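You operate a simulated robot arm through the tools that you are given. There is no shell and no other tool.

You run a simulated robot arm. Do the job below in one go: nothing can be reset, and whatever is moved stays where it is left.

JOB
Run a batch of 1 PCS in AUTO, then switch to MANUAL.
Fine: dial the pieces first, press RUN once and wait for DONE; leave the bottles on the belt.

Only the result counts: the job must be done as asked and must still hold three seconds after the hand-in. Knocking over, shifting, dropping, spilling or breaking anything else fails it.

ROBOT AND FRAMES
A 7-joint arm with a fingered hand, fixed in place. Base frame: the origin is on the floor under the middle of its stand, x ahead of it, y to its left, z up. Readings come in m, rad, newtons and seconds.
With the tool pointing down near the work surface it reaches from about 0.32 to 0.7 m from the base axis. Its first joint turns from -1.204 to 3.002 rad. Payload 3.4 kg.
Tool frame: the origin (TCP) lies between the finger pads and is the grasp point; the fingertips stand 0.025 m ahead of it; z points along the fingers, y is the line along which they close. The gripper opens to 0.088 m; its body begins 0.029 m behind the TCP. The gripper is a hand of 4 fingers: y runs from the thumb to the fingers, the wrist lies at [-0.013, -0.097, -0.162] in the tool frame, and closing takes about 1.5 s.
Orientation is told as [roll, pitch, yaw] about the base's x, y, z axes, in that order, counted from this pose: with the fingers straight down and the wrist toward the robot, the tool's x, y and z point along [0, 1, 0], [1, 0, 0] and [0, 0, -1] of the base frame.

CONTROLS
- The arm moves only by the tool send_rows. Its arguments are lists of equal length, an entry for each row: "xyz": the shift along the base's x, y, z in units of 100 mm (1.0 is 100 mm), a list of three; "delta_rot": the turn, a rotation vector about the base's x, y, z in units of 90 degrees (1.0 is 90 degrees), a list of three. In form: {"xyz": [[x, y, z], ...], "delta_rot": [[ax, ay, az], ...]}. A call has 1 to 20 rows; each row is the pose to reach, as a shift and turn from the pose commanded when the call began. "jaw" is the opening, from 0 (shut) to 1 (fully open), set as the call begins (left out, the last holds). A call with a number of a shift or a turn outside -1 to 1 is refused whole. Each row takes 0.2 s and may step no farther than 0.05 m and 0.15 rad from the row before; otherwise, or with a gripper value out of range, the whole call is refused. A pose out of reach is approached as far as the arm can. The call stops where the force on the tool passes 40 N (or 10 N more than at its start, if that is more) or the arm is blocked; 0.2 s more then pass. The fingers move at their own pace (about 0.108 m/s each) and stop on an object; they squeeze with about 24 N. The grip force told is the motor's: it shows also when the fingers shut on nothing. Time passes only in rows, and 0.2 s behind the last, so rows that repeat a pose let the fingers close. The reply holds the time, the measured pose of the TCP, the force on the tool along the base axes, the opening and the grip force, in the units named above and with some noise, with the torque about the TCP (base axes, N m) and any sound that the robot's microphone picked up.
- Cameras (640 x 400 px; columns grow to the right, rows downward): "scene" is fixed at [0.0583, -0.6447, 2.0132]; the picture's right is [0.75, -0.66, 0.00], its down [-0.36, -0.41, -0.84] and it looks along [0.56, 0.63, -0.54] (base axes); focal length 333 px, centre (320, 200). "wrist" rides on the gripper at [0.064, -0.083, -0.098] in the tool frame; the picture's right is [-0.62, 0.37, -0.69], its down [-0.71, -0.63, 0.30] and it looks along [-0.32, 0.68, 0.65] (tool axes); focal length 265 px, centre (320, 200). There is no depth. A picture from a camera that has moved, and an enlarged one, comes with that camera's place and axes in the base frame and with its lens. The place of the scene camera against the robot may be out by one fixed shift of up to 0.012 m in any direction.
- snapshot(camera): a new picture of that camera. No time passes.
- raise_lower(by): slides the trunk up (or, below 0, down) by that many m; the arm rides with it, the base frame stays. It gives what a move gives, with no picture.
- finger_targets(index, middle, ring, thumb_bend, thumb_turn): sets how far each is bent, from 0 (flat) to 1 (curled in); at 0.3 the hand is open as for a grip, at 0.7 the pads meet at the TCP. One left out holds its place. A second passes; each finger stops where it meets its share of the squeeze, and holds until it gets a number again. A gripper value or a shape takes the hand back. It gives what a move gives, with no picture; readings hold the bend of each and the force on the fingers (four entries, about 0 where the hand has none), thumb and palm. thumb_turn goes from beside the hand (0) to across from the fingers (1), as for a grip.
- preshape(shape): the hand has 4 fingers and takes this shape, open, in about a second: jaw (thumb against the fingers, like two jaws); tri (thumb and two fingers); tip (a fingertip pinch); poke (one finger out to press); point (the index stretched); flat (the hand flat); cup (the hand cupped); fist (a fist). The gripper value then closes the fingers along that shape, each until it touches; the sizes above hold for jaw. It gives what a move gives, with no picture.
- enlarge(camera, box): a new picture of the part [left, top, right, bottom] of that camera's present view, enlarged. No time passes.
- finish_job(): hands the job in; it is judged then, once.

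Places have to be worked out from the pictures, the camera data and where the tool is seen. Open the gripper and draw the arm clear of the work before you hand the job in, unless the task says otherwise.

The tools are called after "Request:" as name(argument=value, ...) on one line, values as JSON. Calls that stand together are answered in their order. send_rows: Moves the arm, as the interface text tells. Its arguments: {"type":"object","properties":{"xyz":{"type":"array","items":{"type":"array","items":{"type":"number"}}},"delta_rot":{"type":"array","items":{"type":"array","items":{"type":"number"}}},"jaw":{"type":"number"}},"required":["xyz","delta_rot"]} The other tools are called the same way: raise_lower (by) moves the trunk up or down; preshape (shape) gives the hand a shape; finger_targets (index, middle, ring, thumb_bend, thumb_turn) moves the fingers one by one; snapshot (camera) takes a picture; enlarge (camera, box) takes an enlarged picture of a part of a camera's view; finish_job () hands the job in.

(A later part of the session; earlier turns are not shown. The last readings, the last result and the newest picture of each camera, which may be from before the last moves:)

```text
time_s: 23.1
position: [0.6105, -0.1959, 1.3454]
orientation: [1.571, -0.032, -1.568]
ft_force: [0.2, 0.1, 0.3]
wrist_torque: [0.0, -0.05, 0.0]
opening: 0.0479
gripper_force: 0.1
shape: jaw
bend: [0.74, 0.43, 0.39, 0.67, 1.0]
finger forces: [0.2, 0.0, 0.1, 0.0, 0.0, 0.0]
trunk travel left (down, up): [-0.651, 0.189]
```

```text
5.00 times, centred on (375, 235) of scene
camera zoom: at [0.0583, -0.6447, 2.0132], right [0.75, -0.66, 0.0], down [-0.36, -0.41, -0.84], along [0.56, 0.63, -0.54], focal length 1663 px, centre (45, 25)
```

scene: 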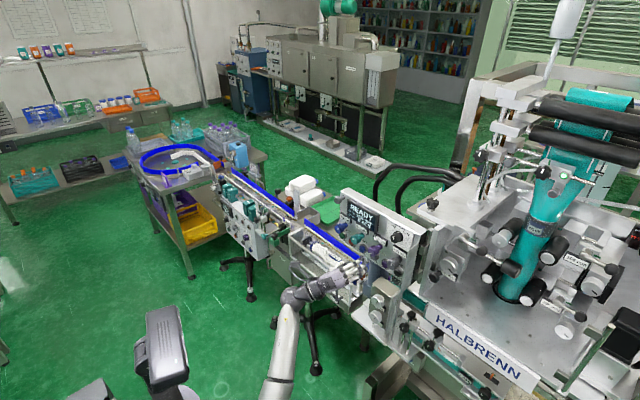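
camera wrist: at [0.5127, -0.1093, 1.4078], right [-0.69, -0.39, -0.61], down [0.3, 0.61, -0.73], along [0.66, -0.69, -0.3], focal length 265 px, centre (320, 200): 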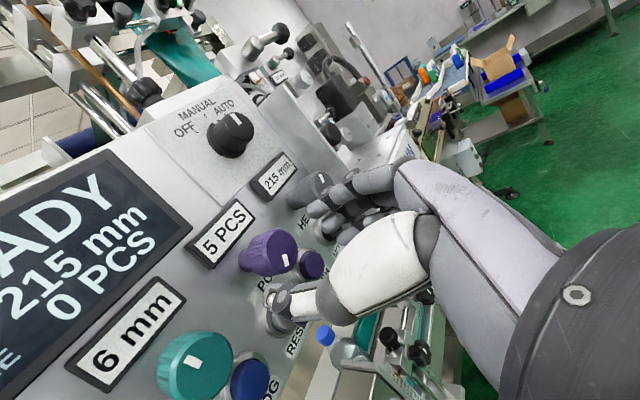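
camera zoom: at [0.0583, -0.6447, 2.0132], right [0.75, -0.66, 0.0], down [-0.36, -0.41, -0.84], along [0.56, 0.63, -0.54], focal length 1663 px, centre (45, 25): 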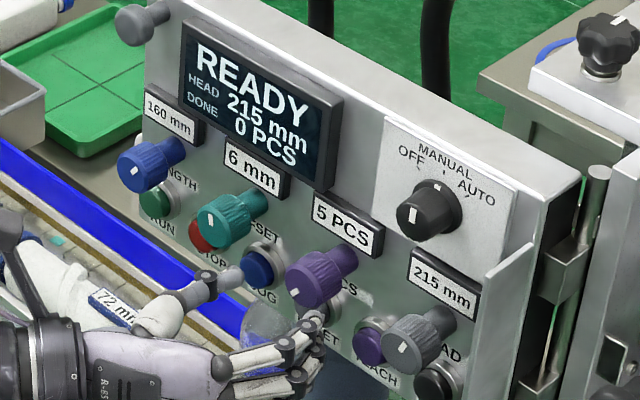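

Reach is fine now at (0.6105, -0.196, 1.345). I'll zoom in on the knob relative to thumb and fingers for a last alignment check.

Request:
enlarge(camera="wrist", box=[220, 190, 380, 290])

Request:
enlarge(camera="scene", box=[365, 235, 405, 275])

```text
4.00 times, centred on (300, 240) of wrist
camera zoom: at [0.5127, -0.1093, 1.4078], right [-0.69, -0.39, -0.61], down [0.3, 0.61, -0.73], along [0.66, -0.69, -0.3], focal length 1062 px, centre (400, 40)
```

zoom: 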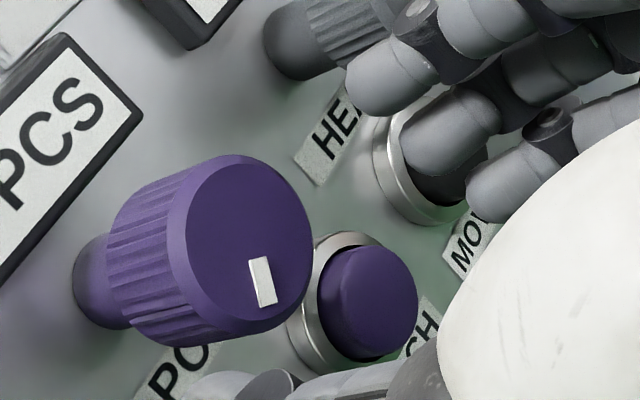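

```text
10.00 times, centred on (385, 255) of scene
camera zoom: at [0.0583, -0.6447, 2.0132], right [0.75, -0.66, 0.0], down [-0.36, -0.41, -0.84], along [0.56, 0.63, -0.54], focal length 3326 px, centre (-330, -350)
```

zoom: 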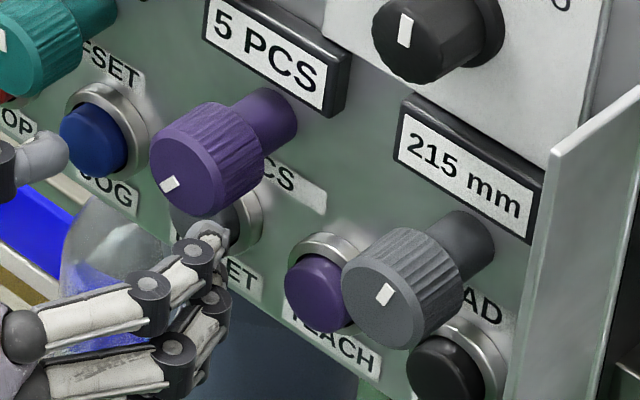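

Combined estimates give the knob axis at y≈-0.198, z≈1.346 with the face at x≈0.655. I'll advance to TCP x≈0.648, with the fingers half open on either side of the knob.

Request:
send_rows(xyz=[[0.08, -0.02, 0], [0.16, -0.02, 0], [0.24, -0.02, 0], [0.31, -0.02, 0], [0.38, -0.02, 0]], delta_rot=[[0, 0, 0], [0, 0, 0], [0, 0, 0], [0, 0, 0], [0, 0, 0]])

Request:
snapshot(camera="wrist")

Request:
enlarge(camera="scene", box=[365, 230, 405, 270])

```text
time_s: 24.2
position: [0.6493, -0.1979, 1.3458]
orientation: [1.572, -0.03, -1.568]
ft_force: [-0.5, -0.8, -0.4]
wrist_torque: [0.0, -0.02, -0.02]
opening: 0.0481
gripper_force: 0.0
shape: jaw
bend: [0.74, 0.43, 0.39, 0.67, 1.0]
finger forces: [0.0, 0.0, 0.1, 0.0, 0.1, 0.1]
trunk travel left (down, up): [-0.651, 0.189]
```

```text
taken
camera wrist: at [0.5504, -0.1111, 1.4081], right [-0.69, -0.39, -0.61], down [0.3, 0.61, -0.73], along [0.66, -0.69, -0.3], focal length 265 px, centre (320, 200)
```

wrist: 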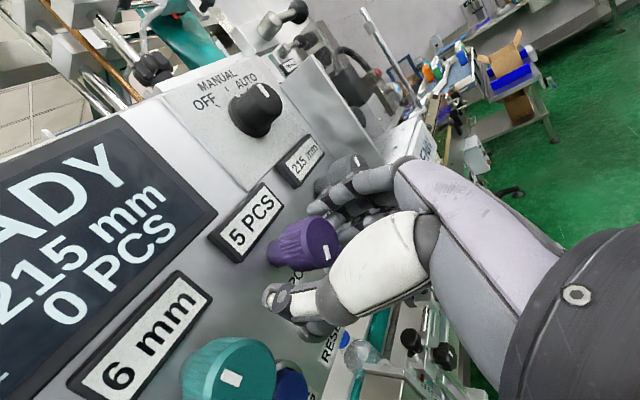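

```text
10.00 times, centred on (385, 250) of scene
camera zoom: at [0.0583, -0.6447, 2.0132], right [0.75, -0.66, 0.0], down [-0.36, -0.41, -0.84], along [0.56, 0.63, -0.54], focal length 3326 px, centre (-330, -300)
```

zoom: 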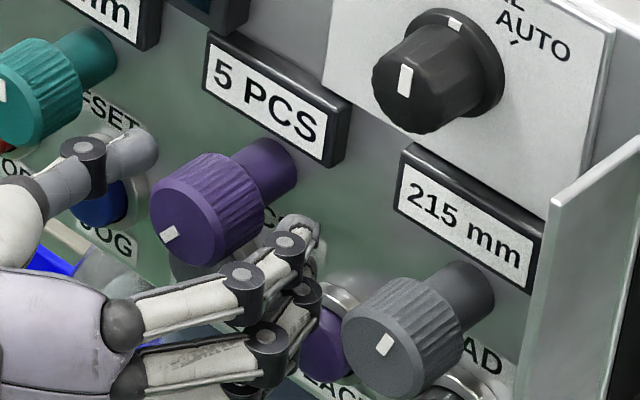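

The thumb and fingers straddle the purple knob with no contact force. I'll close the grip on it.

Request:
send_rows(xyz=[[0, 0, 0], [0, 0, 0], [0, 0, 0], [0, 0, 0], [0, 0, 0]], delta_rot=[[0, 0, 0], [0, 0, 0], [0, 0, 0], [0, 0, 0], [0, 0, 0]], jaw=0.2)

Request:
snapshot(camera="wrist")

Request:
enlarge(camera="scene", box=[365, 230, 405, 270])

```text
time_s: 25.4
position: [0.648, -0.1978, 1.3449]
orientation: [1.569, -0.032, -1.569]
ft_force: [1.2, -0.1, 0.4]
wrist_torque: [0.01, -0.01, -0.06]
opening: 0.0209
gripper_force: 23.8
shape: jaw
bend: [0.73, 0.56, 0.63, 0.75, 1.0]
finger forces: [14.2, 6.8, 0.1, 0.0, 21.1, 0.0]
trunk travel left (down, up): [-0.651, 0.189]
```

```text
taken
camera wrist: at [0.5501, -0.1112, 1.4082], right [-0.69, -0.39, -0.61], down [0.3, 0.61, -0.73], along [0.66, -0.69, -0.3], focal length 265 px, centre (320, 200)
```

wrist: 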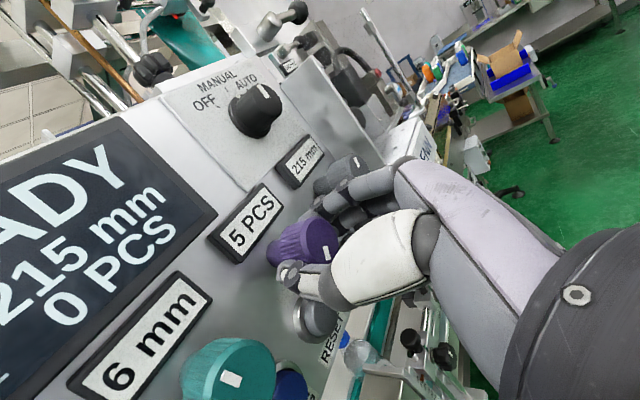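

```text
10.00 times, centred on (385, 250) of scene
camera zoom: at [0.0583, -0.6447, 2.0132], right [0.75, -0.66, 0.0], down [-0.36, -0.41, -0.84], along [0.56, 0.63, -0.54], focal length 3326 px, centre (-330, -300)
```

zoom: 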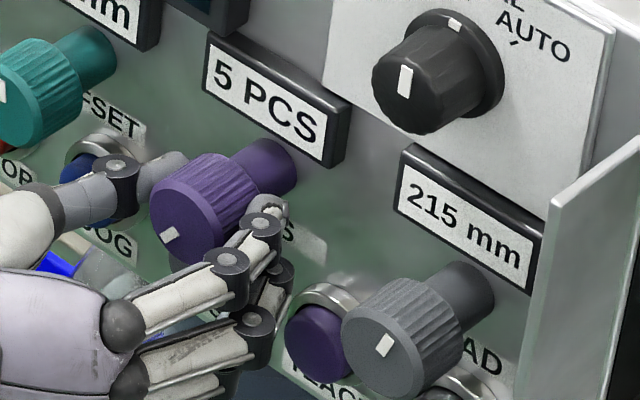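

The knob is gripped (thumb 21 N against index and middle), and the readout is still 5 PCS. I'll make a small counter-clockwise turn of 9° and read the label.

Request:
send_rows(xyz=[[0, 0, 0], [0, 0, 0]], delta_rot=[[-0.05, 0, 0], [-0.1, 0, 0]])

Request:
enlarge(camera="scene", box=[365, 230, 405, 270])

Request:
snapshot(camera="wrist")

```text
time_s: 26.1
position: [0.6489, -0.1972, 1.3446]
orientation: [1.571, -0.19, -1.57]
ft_force: [-0.7, -0.3, -0.8]
wrist_torque: [0.04, 0.02, -0.03]
opening: 0.0207
gripper_force: 24.1
shape: jaw
bend: [0.73, 0.57, 0.63, 0.75, 1.0]
finger forces: [13.9, 7.5, 0.0, 0.1, 21.6, 0.0]
trunk travel left (down, up): [-0.651, 0.189]
```

```text
10.00 times, centred on (385, 250) of scene
camera zoom: at [0.0583, -0.6447, 2.0132], right [0.75, -0.66, 0.0], down [-0.36, -0.41, -0.84], along [0.56, 0.63, -0.54], focal length 3326 px, centre (-330, -300)
```

zoom: 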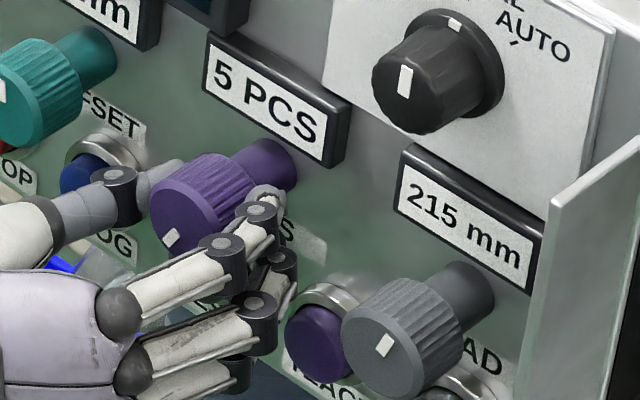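

```text
taken
camera wrist: at [0.5502, -0.1026, 1.3938], right [-0.69, -0.48, -0.54], down [0.3, 0.48, -0.82], along [0.66, -0.73, -0.19], focal length 265 px, centre (320, 200)
```

wrist: 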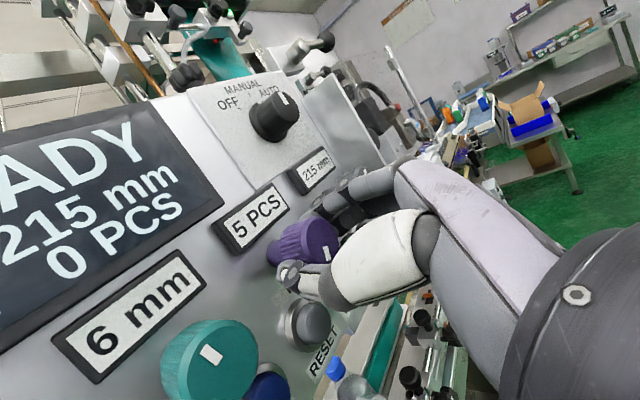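

The mark on the knob turned a little with the hand; the label is still 5 PCS. I'll turn another 9° counter-clockwise.

Request:
send_rows(xyz=[[0, 0, 0], [0, 0, 0]], delta_rot=[[-0.05, 0, 0], [-0.1, 0, 0]])

Request:
enlarge(camera="scene", box=[365, 230, 405, 270])

```text
time_s: 26.6
position: [0.6481, -0.1985, 1.3446]
orientation: [1.572, -0.344, -1.57]
ft_force: [-1.9, 0.0, -1.8]
wrist_torque: [0.04, 0.01, -0.02]
opening: 0.0206
gripper_force: 23.9
shape: jaw
bend: [0.73, 0.57, 0.63, 0.75, 1.0]
finger forces: [13.5, 7.5, 0.0, 0.0, 22.0, 0.0]
trunk travel left (down, up): [-0.651, 0.189]
```

```text
10.00 times, centred on (385, 250) of scene
camera zoom: at [0.0583, -0.6447, 2.0132], right [0.75, -0.66, 0.0], down [-0.36, -0.41, -0.84], along [0.56, 0.63, -0.54], focal length 3326 px, centre (-330, -300)
```

zoom: 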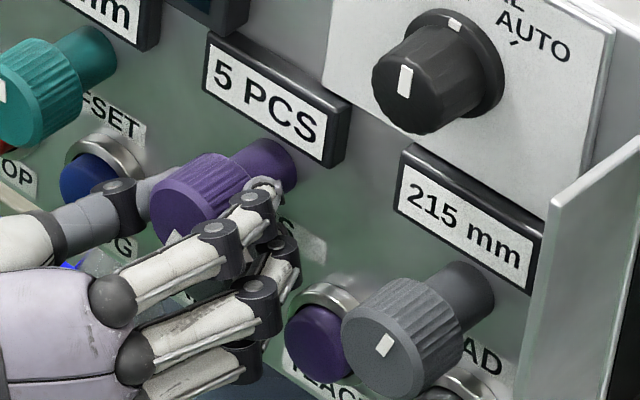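

Still 5 after 18°; readings show a steady grip. I'll continue another 13° and check again from both cameras.

Request:
send_rows(xyz=[[0, 0, 0], [0, 0, 0], [0, 0, 0]], delta_rot=[[-0.05, 0, 0], [-0.1, 0, 0], [-0.15, 0, 0]])

Request:
enlarge(camera="scene", box=[365, 230, 405, 270])

Request:
snapshot(camera="wrist")

```text
time_s: 27.4
position: [0.6487, -0.1971, 1.3442]
orientation: [1.568, -0.583, -1.568]
ft_force: [-1.6, 1.5, -2.8]
wrist_torque: [0.02, 0.05, -0.06]
opening: 0.0208
gripper_force: 23.7
shape: jaw
bend: [0.73, 0.57, 0.63, 0.75, 1.0]
finger forces: [13.4, 7.6, 0.0, 0.0, 22.8, 0.0]
trunk travel left (down, up): [-0.651, 0.189]
```

```text
10.00 times, centred on (385, 250) of scene
camera zoom: at [0.0583, -0.6447, 2.0132], right [0.75, -0.66, 0.0], down [-0.36, -0.41, -0.84], along [0.56, 0.63, -0.54], focal length 3326 px, centre (-330, -300)
```

zoom: 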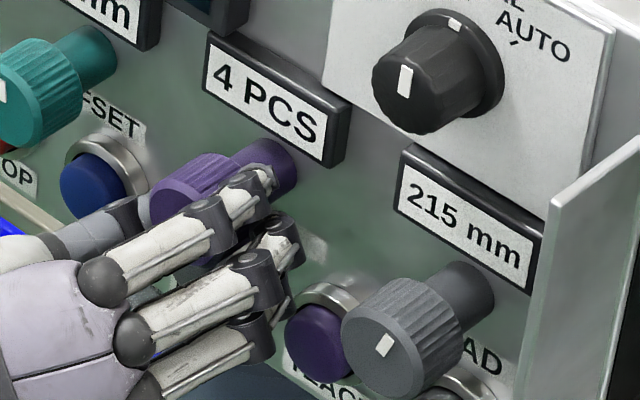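

```text
taken
camera wrist: at [0.5504, -0.092, 1.3539], right [-0.69, -0.65, -0.31], down [0.3, 0.13, -0.94], along [0.66, -0.75, 0.1], focal length 265 px, centre (320, 200)
```

wrist: 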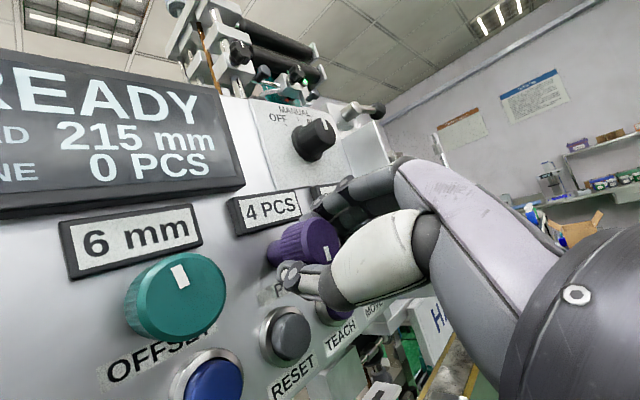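

The readout now shows 4 PCS after ~31° counter-clockwise, so direction is right. I'll keep turning with the same grip, another 27°.

Request:
send_rows(xyz=[[0, 0, 0], [0, 0, 0], [0, 0, 0], [0, 0, 0], [0, 0, 0], [0, 0, 0]], delta_rot=[[-0.05, 0, 0], [-0.1, 0, 0], [-0.15, 0, 0], [-0.2, 0, 0], [-0.25, 0, 0], [-0.3, 0, 0]])

Request:
enlarge(camera="scene", box=[365, 230, 405, 270])

Request:
snapshot(camera="wrist")

```text
time_s: 28.9
position: [0.6482, -0.1981, 1.345]
orientation: [1.569, -1.053, -1.564]
ft_force: [-3.7, 0.4, -5.5]
wrist_torque: [0.04, 0.08, -0.01]
opening: 0.0205
gripper_force: 23.7
shape: jaw
bend: [0.73, 0.57, 0.63, 0.75, 1.0]
finger forces: [12.9, 7.9, 0.1, 0.0, 24.4, 0.1]
trunk travel left (down, up): [-0.651, 0.189]
```

```text
10.00 times, centred on (385, 250) of scene
camera zoom: at [0.0583, -0.6447, 2.0132], right [0.75, -0.66, 0.0], down [-0.36, -0.41, -0.84], along [0.56, 0.63, -0.54], focal length 3326 px, centre (-330, -300)
```

zoom: 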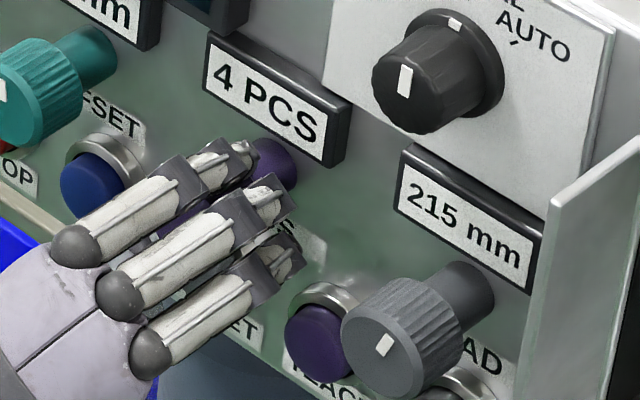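

```text
taken
camera wrist: at [0.5507, -0.1002, 1.3053], right [-0.69, -0.72, 0.01], down [0.3, -0.31, -0.9], along [0.66, -0.62, 0.43], focal length 265 px, centre (320, 200)
```

wrist: 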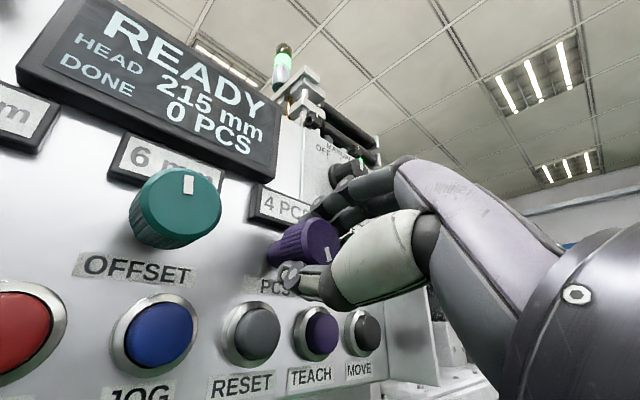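

Still 4 PCS at 58°, so each piece takes a fair angle (perhaps 45°). Forces are small (−5.5 N), so I'll continue another 22°.

Request:
send_rows(xyz=[[0, 0, 0], [0, 0, 0], [0, 0, 0], [0, 0, 0], [0, 0, 0]], delta_rot=[[-0.05, 0, 0], [-0.1, 0, 0], [-0.15, 0, 0], [-0.2, 0, 0], [-0.25, 0, 0]])

Request:
enlarge(camera="scene", box=[365, 230, 405, 270])

Request:
snapshot(camera="wrist")

```text
time_s: 30.1
position: [0.6532, -0.1406, 1.372]
orientation: [1.523, -1.415, -1.574]
ft_force: [-7.9, -3.8, 6.3]
wrist_torque: [-0.04, 0.12, 0.05]
opening: 0.0142
gripper_force: 23.4
shape: jaw
bend: [0.75, 0.6, 0.72, 0.83, 1.0]
finger forces: [0.0, 0.0, 0.0, 0.1, 10.1, 0.0]
out of reach, approached as far as the arm can: row 2, 3, 4, 5
trunk travel left (down, up): [-0.651, 0.189]
```

```text
10.00 times, centred on (385, 250) of scene
camera zoom: at [0.0583, -0.6447, 2.0132], right [0.75, -0.66, 0.0], down [-0.36, -0.41, -0.84], along [0.56, 0.63, -0.54], focal length 3326 px, centre (-330, -300)
```

zoom: 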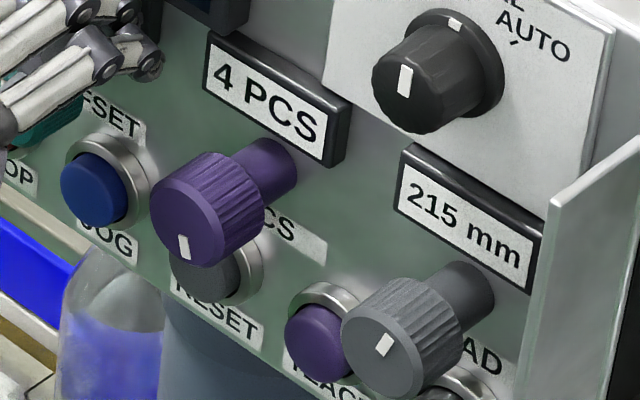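

```text
taken
camera wrist: at [0.5595, -0.0583, 1.3018], right [-0.72, -0.63, 0.27], down [0.27, -0.62, -0.73], along [0.64, -0.46, 0.62], focal length 265 px, centre (320, 200)
```

wrist: 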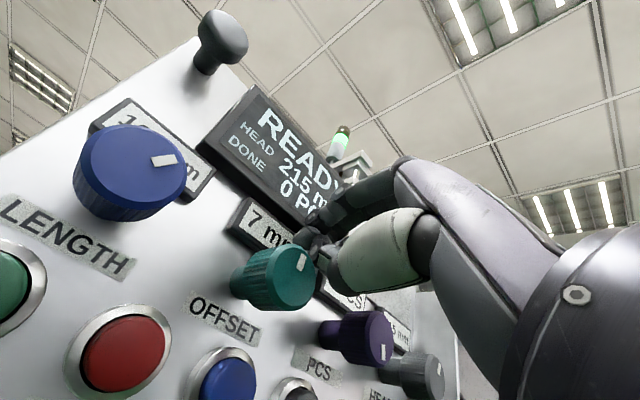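

The arm hit its reach limit during that turn and slid off the PCS knob toward the OFFSET knob, which now reads 7 mm instead of 6. I'll look closely before moving so that I can back out without turning it further, and then put it back.

Request:
enlarge(camera="wrist", box=[200, 170, 440, 320])

Request:
enlarge(camera="scene", box=[345, 210, 405, 260])

Request:
snapshot(camera="scene")

```text
2.67 times, centred on (320, 245) of wrist
camera zoom: at [0.5595, -0.0583, 1.3018], right [-0.72, -0.63, 0.27], down [0.27, -0.62, -0.73], along [0.64, -0.46, 0.62], focal length 708 px, centre (320, 80)
```

zoom: 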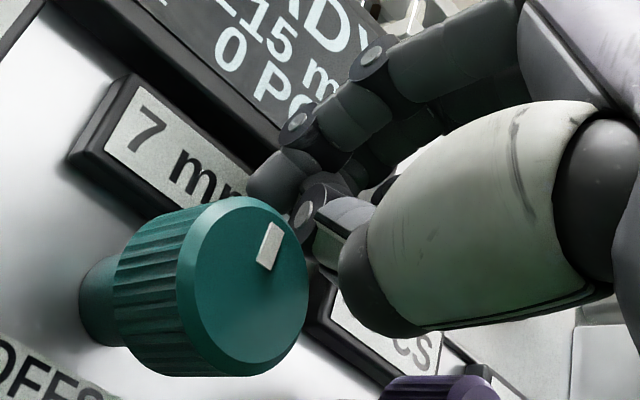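

```text
8.00 times, centred on (375, 235) of scene
camera zoom: at [0.0583, -0.6447, 2.0132], right [0.75, -0.66, 0.0], down [-0.36, -0.41, -0.84], along [0.56, 0.63, -0.54], focal length 2661 px, centre (-120, -80)
```

zoom: 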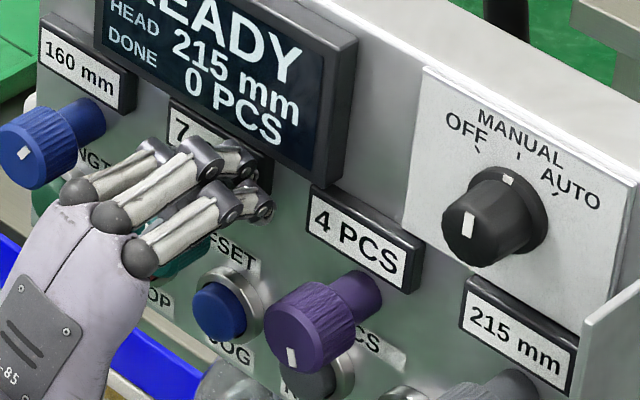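

```text
taken
```

scene: 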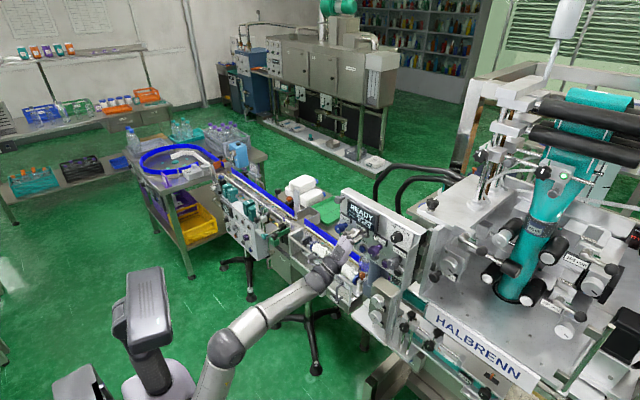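

The thumb rests against the upper right of the teal OFFSET knob. I'll ease slightly away from it (to -y) while drawing straight back from the panel.

Request:
send_rows(xyz=[[-0.1, -0.05, 0.02], [-0.3, -0.05, 0.02], [-0.5, -0.05, 0.02], [-0.7, -0.05, 0.0], [-0.9, -0.05, 0.0]], delta_rot=[[0, 0, 0], [0, 0, 0], [0, 0, 0], [0, 0, 0], [0, 0, 0]])

Request:
snapshot(camera="wrist")

Request:
enlarge(camera="scene", box=[340, 195, 420, 275])

```text
time_s: 31.2
position: [0.6028, -0.1379, 1.367]
orientation: [1.458, -1.414, -1.513]
ft_force: [0.1, -0.3, 0.2]
wrist_torque: [0.01, 0.01, -0.01]
opening: 0.0143
gripper_force: 23.9
shape: jaw
bend: [0.75, 0.6, 0.72, 0.84, 1.0]
finger forces: [0.1, 0.1, 0.0, 0.0, 0.0, 0.0]
out of reach, approached as far as the arm can: row 4, 5
trunk travel left (down, up): [-0.651, 0.189]
```

```text
taken
camera wrist: at [0.5078, -0.055, 1.2975], right [-0.72, -0.63, 0.28], down [0.26, -0.62, -0.74], along [0.64, -0.46, 0.61], focal length 265 px, centre (320, 200)
```

wrist: 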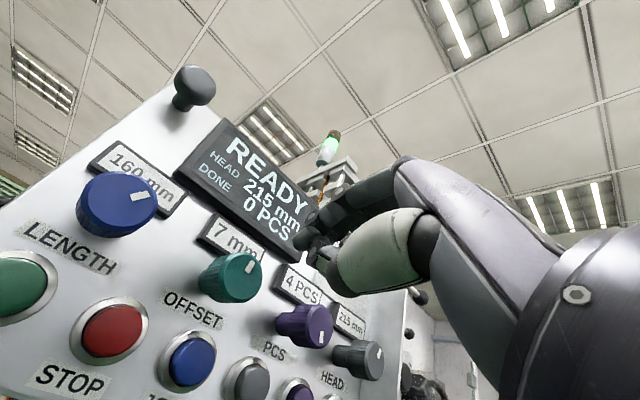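

```text
5.00 times, centred on (380, 235) of scene
camera zoom: at [0.0583, -0.6447, 2.0132], right [0.75, -0.66, 0.0], down [-0.36, -0.41, -0.84], along [0.56, 0.63, -0.54], focal length 1663 px, centre (20, 25)
```

zoom: 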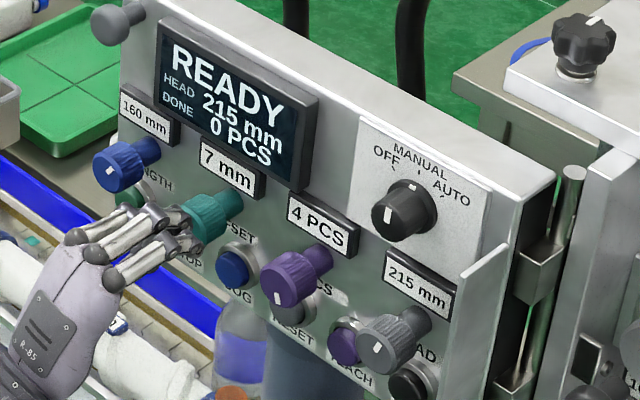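

The hand is free and the panel reads 160 / 7 mm / 4 PCS / 215. Small wrist-below twists are where this arm posture runs out of reach, so I'll use twists near and above 90°. I'll twist back to +90° just in front of the OFFSET knob, in order to return it to 6 mm first.

Request:
send_rows(xyz=[[0, 0, 0], [-0.02, 0.02, -0.02], [-0.05, 0.04, -0.04], [-0.07, 0.06, -0.07], [-0.09, 0.08, -0.1], [-0.11, 0.1, -0.13], [-0.13, 0.12, -0.16], [-0.15, 0.12, -0.18], [-0.15, 0.12, -0.2], [-0.15, 0.12, -0.21]], delta_rot=[[0.09, 0, 0], [0.18, 0, 0], [0.27, 0, 0], [0.36, 0, 0], [0.45, 0, 0], [0.54, 0, 0], [0.63, 0, 0], [0.72, 0, 0], [0.81, 0, 0], [0.88, 0, 0]], jaw=0.55)

Request:
snapshot(camera="wrist")

Request:
enlarge(camera="scene", box=[340, 210, 400, 260])

```text
time_s: 33.5
position: [0.5909, -0.1263, 1.3428]
orientation: [1.519, -0.029, -1.561]
ft_force: [-0.5, 0.1, 0.1]
wrist_torque: [0.01, -0.02, 0.03]
opening: 0.0481
gripper_force: 0.1
shape: jaw
bend: [0.74, 0.43, 0.39, 0.67, 1.0]
finger forces: [0.0, 0.0, 0.1, 0.0, 0.0, 0.0]
trunk travel left (down, up): [-0.651, 0.189]
```

```text
taken
camera wrist: at [0.4952, -0.0419, 1.411], right [-0.72, -0.39, -0.57], down [0.26, 0.61, -0.75], along [0.64, -0.69, -0.34], focal length 265 px, centre (320, 200)
```

wrist: 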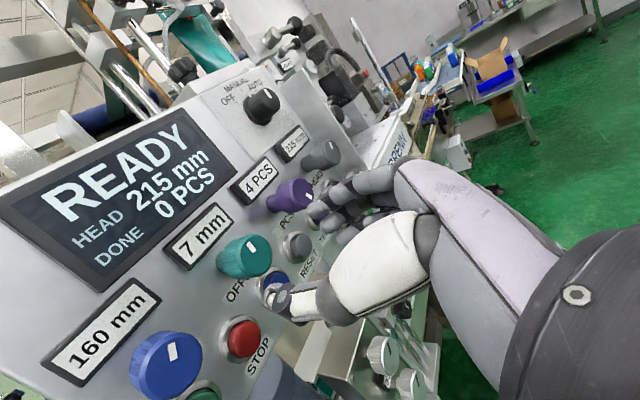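

```text
8.00 times, centred on (370, 235) of scene
camera zoom: at [0.0583, -0.6447, 2.0132], right [0.75, -0.66, 0.0], down [-0.36, -0.41, -0.84], along [0.56, 0.63, -0.54], focal length 2661 px, centre (-80, -80)
```

zoom: 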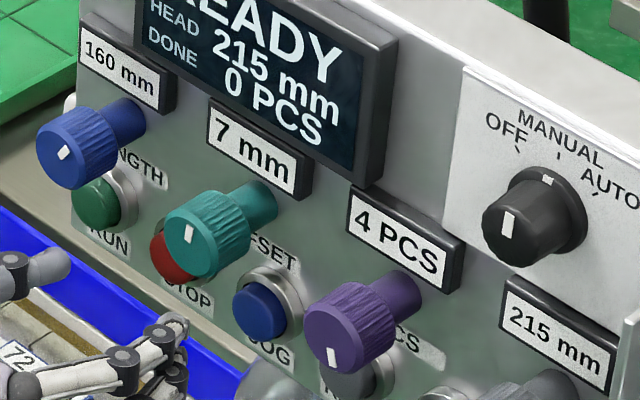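

OFFSET still reads 7 mm and its mark sits only a few degrees clockwise of where it was. I'll line up on it (y≈-0.125, z≈1.346), level the fingers, and advance to x≈0.646 with the fingers half open.

Request:
send_rows(xyz=[[0.1, 0.01, 0.03], [0.2, 0.01, 0.03], [0.3, 0.01, 0.03], [0.4, 0.01, 0.03], [0.48, 0.01, 0.03], [0.55, 0.01, 0.03]], delta_rot=[[0, -0.015, 0], [0, -0.033, -0.006], [0, -0.033, -0.006], [0, -0.033, -0.006], [0, -0.033, -0.006], [0, -0.033, -0.006]])

Request:
snapshot(camera="wrist")

Request:
enlarge(camera="scene", box=[340, 215, 380, 255])

```text
time_s: 34.9
position: [0.6463, -0.1254, 1.3469]
orientation: [1.571, -0.034, -1.571]
ft_force: [0.7, -0.3, 0.8]
wrist_torque: [0.03, 0.0, 0.04]
opening: 0.048
gripper_force: 0.1
shape: jaw
bend: [0.74, 0.43, 0.39, 0.67, 1.0]
finger forces: [0.0, 0.0, 0.1, 0.1, 0.1, 0.0]
trunk travel left (down, up): [-0.651, 0.189]
```

```text
taken
camera wrist: at [0.5476, -0.0389, 1.4096], right [-0.69, -0.39, -0.61], down [0.31, 0.61, -0.74], along [0.65, -0.7, -0.3], focal length 265 px, centre (320, 200)
```

wrist: 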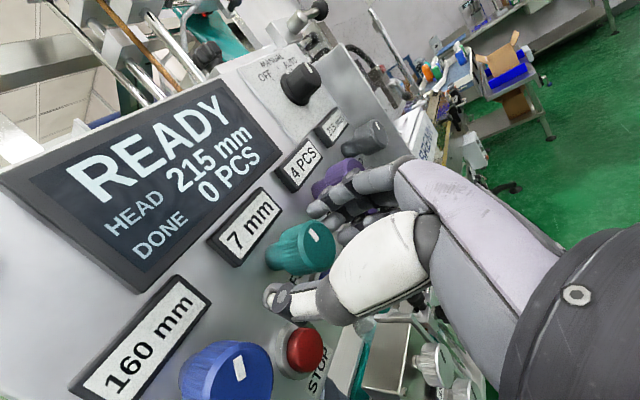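

```text
10.00 times, centred on (360, 235) of scene
camera zoom: at [0.0583, -0.6447, 2.0132], right [0.75, -0.66, 0.0], down [-0.36, -0.41, -0.84], along [0.56, 0.63, -0.54], focal length 3326 px, centre (-80, -150)
```

zoom: 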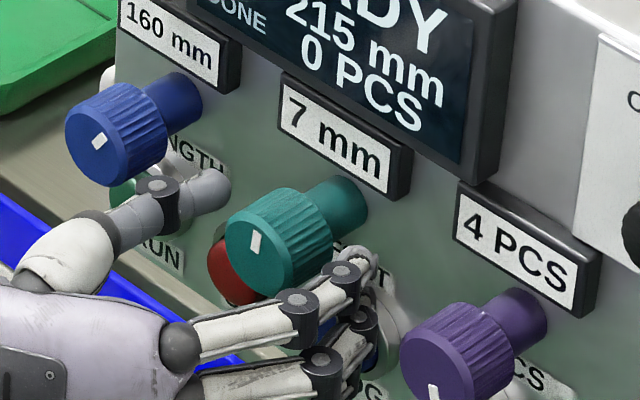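

The hand straddles the OFFSET knob with no contact. I'll close on it gently.

Request:
send_rows(xyz=[[0, 0, 0], [0, 0, 0], [0, 0, 0], [0, 0, 0], [0, 0, 0]], delta_rot=[[0, 0, 0], [0, 0, 0], [0, 0, 0], [0, 0, 0], [0, 0, 0]], jaw=0.2)

Request:
enlarge(camera="scene", box=[340, 215, 380, 255])

```text
time_s: 36.0
position: [0.6452, -0.1251, 1.3477]
orientation: [1.572, -0.033, -1.571]
ft_force: [0.8, 0.1, 1.5]
wrist_torque: [0.01, -0.05, -0.04]
opening: 0.0206
gripper_force: 24.0
shape: jaw
bend: [0.73, 0.56, 0.63, 0.74, 1.0]
finger forces: [13.2, 7.5, 0.0, 0.1, 21.0, 0.0]
trunk travel left (down, up): [-0.651, 0.189]
```

```text
10.00 times, centred on (360, 235) of scene
camera zoom: at [0.0583, -0.6447, 2.0132], right [0.75, -0.66, 0.0], down [-0.36, -0.41, -0.84], along [0.56, 0.63, -0.54], focal length 3326 px, centre (-80, -150)
```

zoom: 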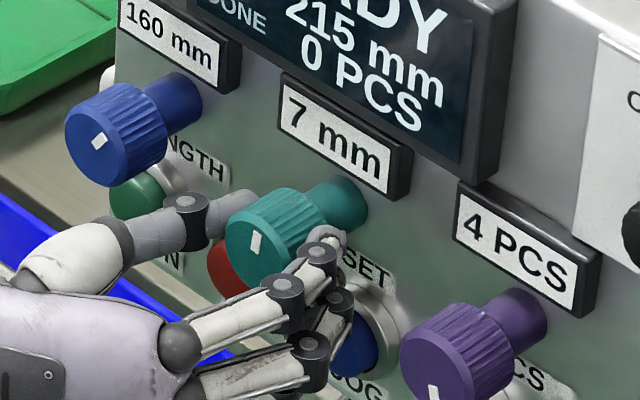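

Grip is firm on the OFFSET knob. I'll turn it counter-clockwise by about 4.5° and read the label.

Request:
send_rows(xyz=[[0, 0, 0], [0, 0, 0]], delta_rot=[[-0.025, 0, 0], [-0.05, 0, 0]])

Request:
enlarge(camera="scene", box=[340, 215, 380, 255])

```text
time_s: 36.6
position: [0.645, -0.1255, 1.3466]
orientation: [1.571, -0.112, -1.573]
ft_force: [0.3, -0.6, 1.2]
wrist_torque: [0.04, -0.01, -0.04]
opening: 0.021
gripper_force: 23.9
shape: jaw
bend: [0.73, 0.56, 0.63, 0.75, 1.0]
finger forces: [14.2, 7.4, 0.0, 0.0, 21.6, 0.1]
trunk travel left (down, up): [-0.651, 0.189]
```

```text
10.00 times, centred on (360, 235) of scene
camera zoom: at [0.0583, -0.6447, 2.0132], right [0.75, -0.66, 0.0], down [-0.36, -0.41, -0.84], along [0.56, 0.63, -0.54], focal length 3326 px, centre (-80, -150)
```

zoom: 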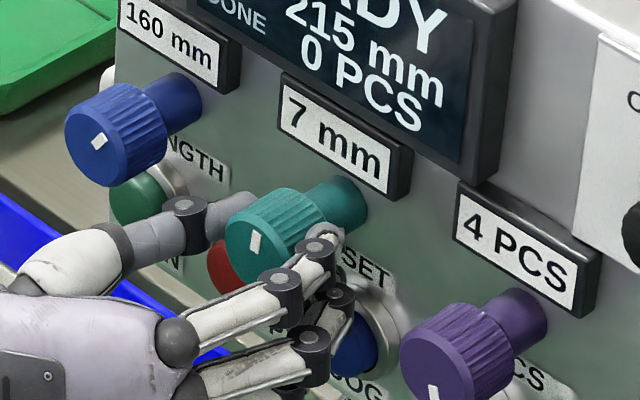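

Still 7 mm; the mark moved slightly counter-clockwise. Another 4.5°.

Request:
send_rows(xyz=[[0, 0, 0], [0, 0, 0]], delta_rot=[[-0.025, 0, 0], [-0.05, 0, 0]])

Request:
enlarge(camera="scene", box=[340, 215, 380, 255])

```text
time_s: 37.2
position: [0.6454, -0.1254, 1.3453]
orientation: [1.571, -0.189, -1.572]
ft_force: [0.8, 0.4, 0.2]
wrist_torque: [0.02, 0.02, -0.04]
opening: 0.0207
gripper_force: 23.9
shape: jaw
bend: [0.73, 0.56, 0.63, 0.75, 1.0]
finger forces: [14.0, 7.3, 0.0, 0.1, 21.6, 0.0]
trunk travel left (down, up): [-0.651, 0.189]
```

```text
10.00 times, centred on (360, 235) of scene
camera zoom: at [0.0583, -0.6447, 2.0132], right [0.75, -0.66, 0.0], down [-0.36, -0.41, -0.84], along [0.56, 0.63, -0.54], focal length 3326 px, centre (-80, -150)
```

zoom: 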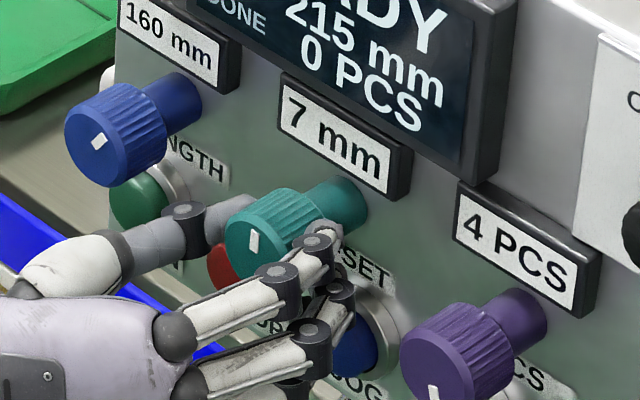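

Still 7 mm after 9°. I'll go on with another 4.5° and re-read.

Request:
send_rows(xyz=[[0, 0, 0], [0, 0, 0]], delta_rot=[[-0.025, 0, 0], [-0.05, 0, 0]])

Request:
enlarge(camera="scene", box=[340, 215, 380, 255])

```text
time_s: 37.9
position: [0.6446, -0.1257, 1.3451]
orientation: [1.572, -0.269, -1.573]
ft_force: [1.6, -1.1, -0.7]
wrist_torque: [0.05, 0.01, -0.01]
opening: 0.0207
gripper_force: 24.5
shape: jaw
bend: [0.73, 0.56, 0.63, 0.75, 1.0]
finger forces: [13.8, 7.8, 0.1, 0.0, 21.5, 0.0]
trunk travel left (down, up): [-0.651, 0.189]
```

```text
10.00 times, centred on (360, 235) of scene
camera zoom: at [0.0583, -0.6447, 2.0132], right [0.75, -0.66, 0.0], down [-0.36, -0.41, -0.84], along [0.56, 0.63, -0.54], focal length 3326 px, centre (-80, -150)
```

zoom: 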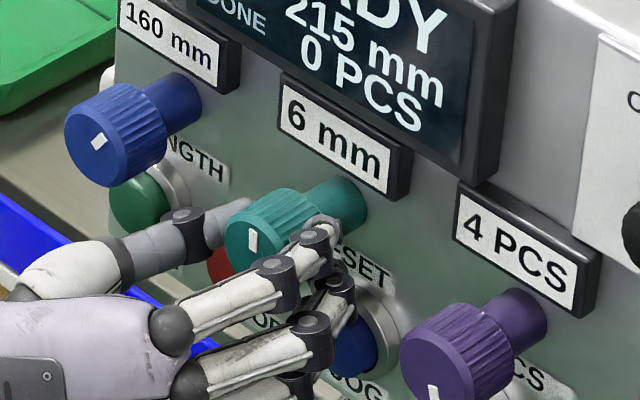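

OFFSET reads 6 mm again. I'll compare the mark with the very first picture using the same zoom window, so I can set it well inside the 6 mm position.

Request:
enlarge(camera="scene", box=[330, 180, 430, 260])

Request:
snapshot(camera="wrist")

```text
5.00 times, centred on (380, 220) of scene
camera zoom: at [0.0583, -0.6447, 2.0132], right [0.75, -0.66, 0.0], down [-0.36, -0.41, -0.84], along [0.56, 0.63, -0.54], focal length 1663 px, centre (20, 100)
```

zoom: 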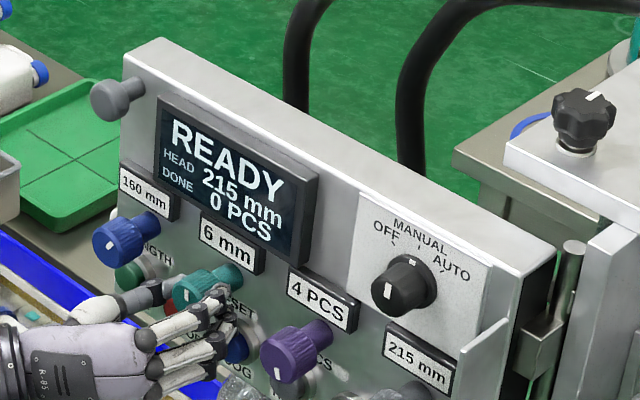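

```text
taken
camera wrist: at [0.5472, -0.0265, 1.3873], right [-0.69, -0.52, -0.5], down [0.3, 0.42, -0.86], along [0.65, -0.75, -0.13], focal length 265 px, centre (320, 200)
```

wrist: 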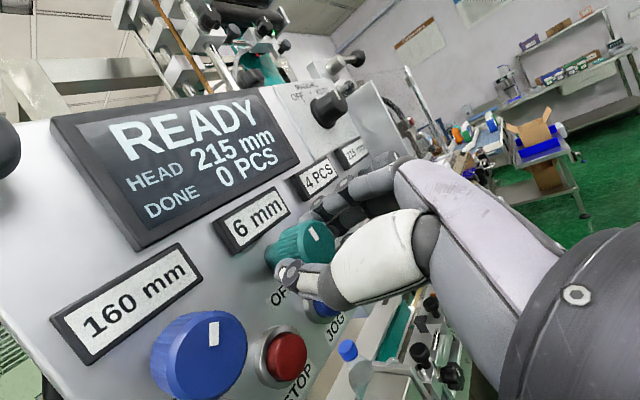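

The mark is close to the original place. I'll turn about 5° more so it sits clear of the 6/7 boundary, checking that it still reads 6.

Request:
send_rows(xyz=[[0, 0, 0], [0, 0, 0]], delta_rot=[[-0.03, 0, 0], [-0.06, 0, 0]])

Request:
enlarge(camera="scene", box=[340, 215, 380, 255])

```text
time_s: 38.5
position: [0.6446, -0.1252, 1.3463]
orientation: [1.571, -0.363, -1.573]
ft_force: [0.4, -0.4, -2.8]
wrist_torque: [0.06, 0.07, -0.01]
opening: 0.0207
gripper_force: 24.1
shape: jaw
bend: [0.73, 0.56, 0.63, 0.75, 1.0]
finger forces: [13.1, 8.5, 0.1, 0.1, 22.2, 0.0]
trunk travel left (down, up): [-0.651, 0.189]
```

```text
10.00 times, centred on (360, 235) of scene
camera zoom: at [0.0583, -0.6447, 2.0132], right [0.75, -0.66, 0.0], down [-0.36, -0.41, -0.84], along [0.56, 0.63, -0.54], focal length 3326 px, centre (-80, -150)
```

zoom: 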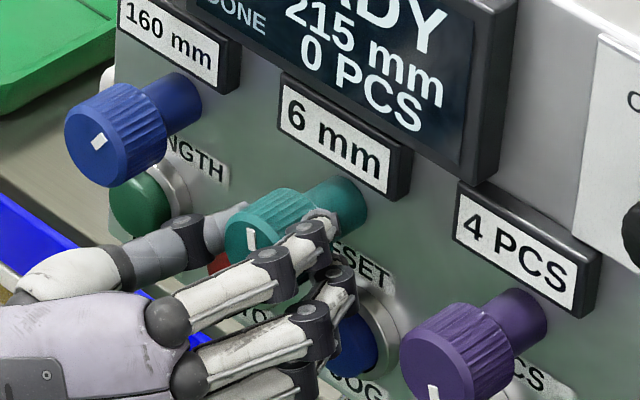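

OFFSET reads 6 mm with some margin. I'll open the fingers here and then draw straight back.

Request:
send_rows(xyz=[[0, 0, 0], [0, 0, 0], [0, 0, 0], [-0.15, 0, 0], [-0.3, 0, 0], [-0.45, 0, 0], [-0.55, 0, 0]], delta_rot=[[0, 0, 0], [0, 0, 0], [0, 0, 0], [0, 0, 0], [0, 0, 0], [0, 0, 0], [0, 0, 0]], jaw=0.55)

Request:
enlarge(camera="scene", box=[340, 200, 410, 260])

```text
time_s: 40.0
position: [0.5901, -0.1243, 1.3481]
orientation: [1.573, -0.365, -1.575]
ft_force: [0.2, 0.4, -0.7]
wrist_torque: [-0.02, 0.02, 0.02]
opening: 0.0481
gripper_force: 0.1
shape: jaw
bend: [0.74, 0.43, 0.39, 0.67, 1.0]
finger forces: [0.0, 0.1, 0.0, 0.0, 0.0, 0.0]
trunk travel left (down, up): [-0.651, 0.189]
```

```text
6.67 times, centred on (375, 230) of scene
camera zoom: at [0.0583, -0.6447, 2.0132], right [0.75, -0.66, 0.0], down [-0.36, -0.41, -0.84], along [0.56, 0.63, -0.54], focal length 2217 px, centre (-47, 0)
```

zoom: 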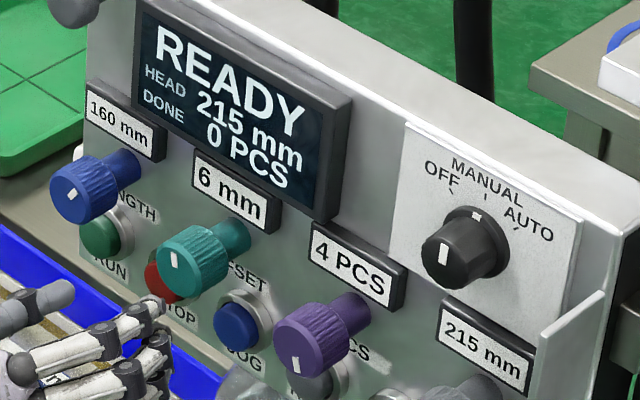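

Panel reads 160 / 6 mm / 4 PCS / 215 and everything is clear. Next I'll line up with the PCS knob again and test how far past 90° the hand can twist, to gain range for the remaining counter-clockwise turn.

Request:
send_rows(xyz=[[0, -0.15, 0], [0, -0.3, 0], [0, -0.45, 0], [0, -0.6, 0], [0, -0.74, 0], [0, -0.74, 0], [0, -0.74, 0], [0, -0.74, 0], [0, -0.74, 0], [0, -0.74, 0]], delta_rot=[[0.08, 0, 0], [0.16, 0, 0], [0.25, 0, 0], [0.34, 0, 0], [0.43, 0, 0], [0.52, 0, 0], [0.61, 0, 0], [0.7, 0, 0], [0.79, 0, 0], [0.88, 0, 0]])

Request:
snapshot(camera="wrist")

Request:
snapshot(camera="scene")

```text
time_s: 42.2
position: [0.5906, -0.2007, 1.3462]
orientation: [1.564, 1.019, -1.58]
ft_force: [0.1, 0.2, -0.1]
wrist_torque: [-0.01, -0.01, -0.02]
opening: 0.0478
gripper_force: 0.1
shape: jaw
bend: [0.74, 0.43, 0.39, 0.67, 1.0]
finger forces: [0.0, 0.1, 0.0, 0.1, 0.0, 0.0]
trunk travel left (down, up): [-0.651, 0.189]
```

```text
taken
camera wrist: at [0.4925, -0.2092, 1.4525], right [-0.69, 0.34, -0.64], down [0.31, 0.94, 0.16], along [0.65, -0.08, -0.75], focal length 265 px, centre (320, 200)
```

wrist: 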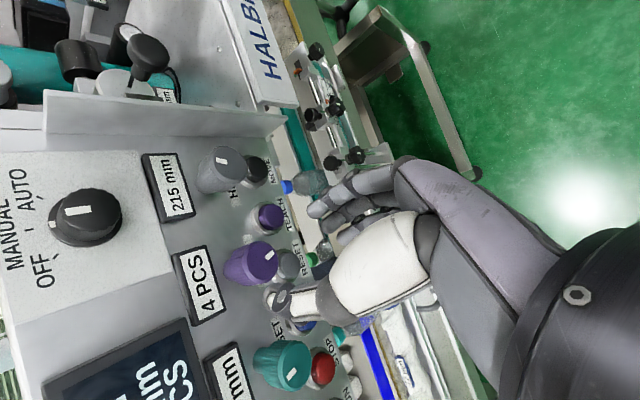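

```text
taken
```

scene: 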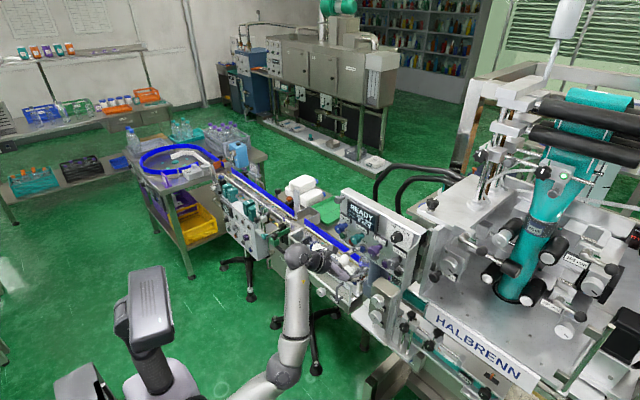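

The hand twists to +148° with no reach problem. I'll approach the PCS knob in two stages at this twist, first to x≈0.62.

Request:
send_rows(xyz=[[0.1, 0.02, 0], [0.2, 0.02, 0], [0.3, 0.02, 0]], delta_rot=[[0, 0, 0], [0, 0, 0], [0, 0, 0]])

Request:
enlarge(camera="wrist", box=[220, 170, 380, 290])

```text
time_s: 43.0
position: [0.6199, -0.1967, 1.3464]
orientation: [1.567, 1.019, -1.574]
ft_force: [0.1, -0.1, -0.4]
wrist_torque: [0.01, 0.03, -0.07]
opening: 0.048
gripper_force: 0.1
shape: jaw
bend: [0.74, 0.43, 0.39, 0.67, 1.0]
finger forces: [0.0, 0.0, 0.1, 0.1, 0.0, 0.0]
trunk travel left (down, up): [-0.651, 0.189]
```

```text
3.33 times, centred on (300, 230) of wrist
camera zoom: at [0.5222, -0.206, 1.4525], right [-0.69, 0.34, -0.64], down [0.31, 0.94, 0.16], along [0.65, -0.08, -0.75], focal length 885 px, centre (387, 100)
```

zoom: 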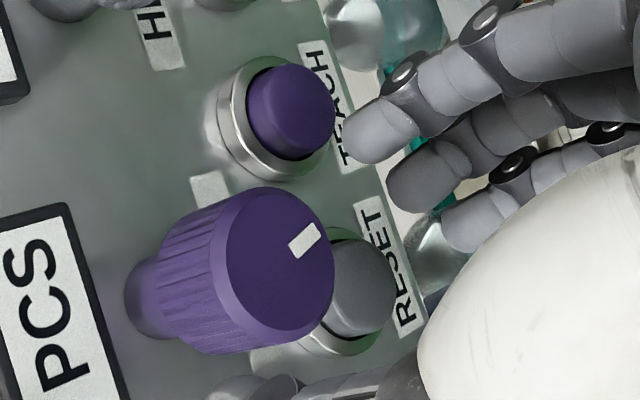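

Alignment looks right; the mark now points about 20° right of straight down, so one piece is roughly 45°. I'll advance to x≈0.645.

Request:
send_rows(xyz=[[0.08, -0.01, 0], [0.16, -0.01, 0], [0.25, -0.01, 0]], delta_rot=[[0, 0, 0], [0, 0, 0], [0, 0, 0]])

Request:
snapshot(camera="wrist")

Request:
enlarge(camera="scene", box=[360, 225, 410, 275])

```text
time_s: 43.9
position: [0.6467, -0.1977, 1.3467]
orientation: [1.569, 1.019, -1.575]
ft_force: [0.1, 0.2, 0.6]
wrist_torque: [0.02, 0.04, 0.0]
opening: 0.048
gripper_force: 0.2
shape: jaw
bend: [0.74, 0.43, 0.39, 0.67, 1.0]
finger forces: [0.1, 0.1, 0.0, 0.0, 0.0, 0.1]
trunk travel left (down, up): [-0.651, 0.189]
```

```text
taken
camera wrist: at [0.5468, -0.2073, 1.4529], right [-0.69, 0.34, -0.64], down [0.31, 0.94, 0.16], along [0.65, -0.08, -0.75], focal length 265 px, centre (320, 200)
```

wrist: 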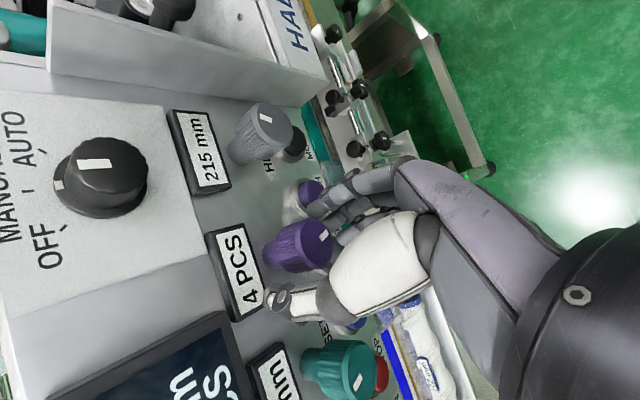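

```text
8.00 times, centred on (385, 250) of scene
camera zoom: at [0.0583, -0.6447, 2.0132], right [0.75, -0.66, 0.0], down [-0.36, -0.41, -0.84], along [0.56, 0.63, -0.54], focal length 2661 px, centre (-200, -200)
```

zoom: 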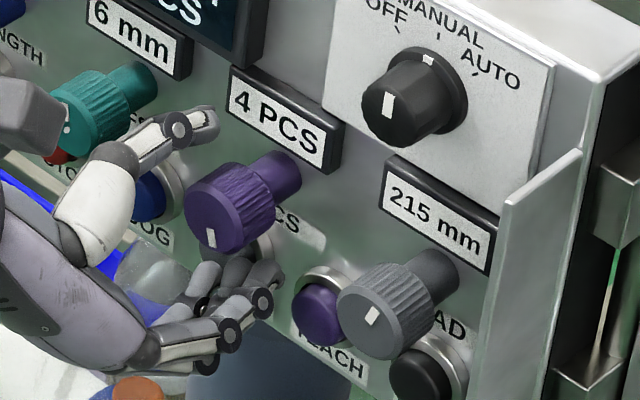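

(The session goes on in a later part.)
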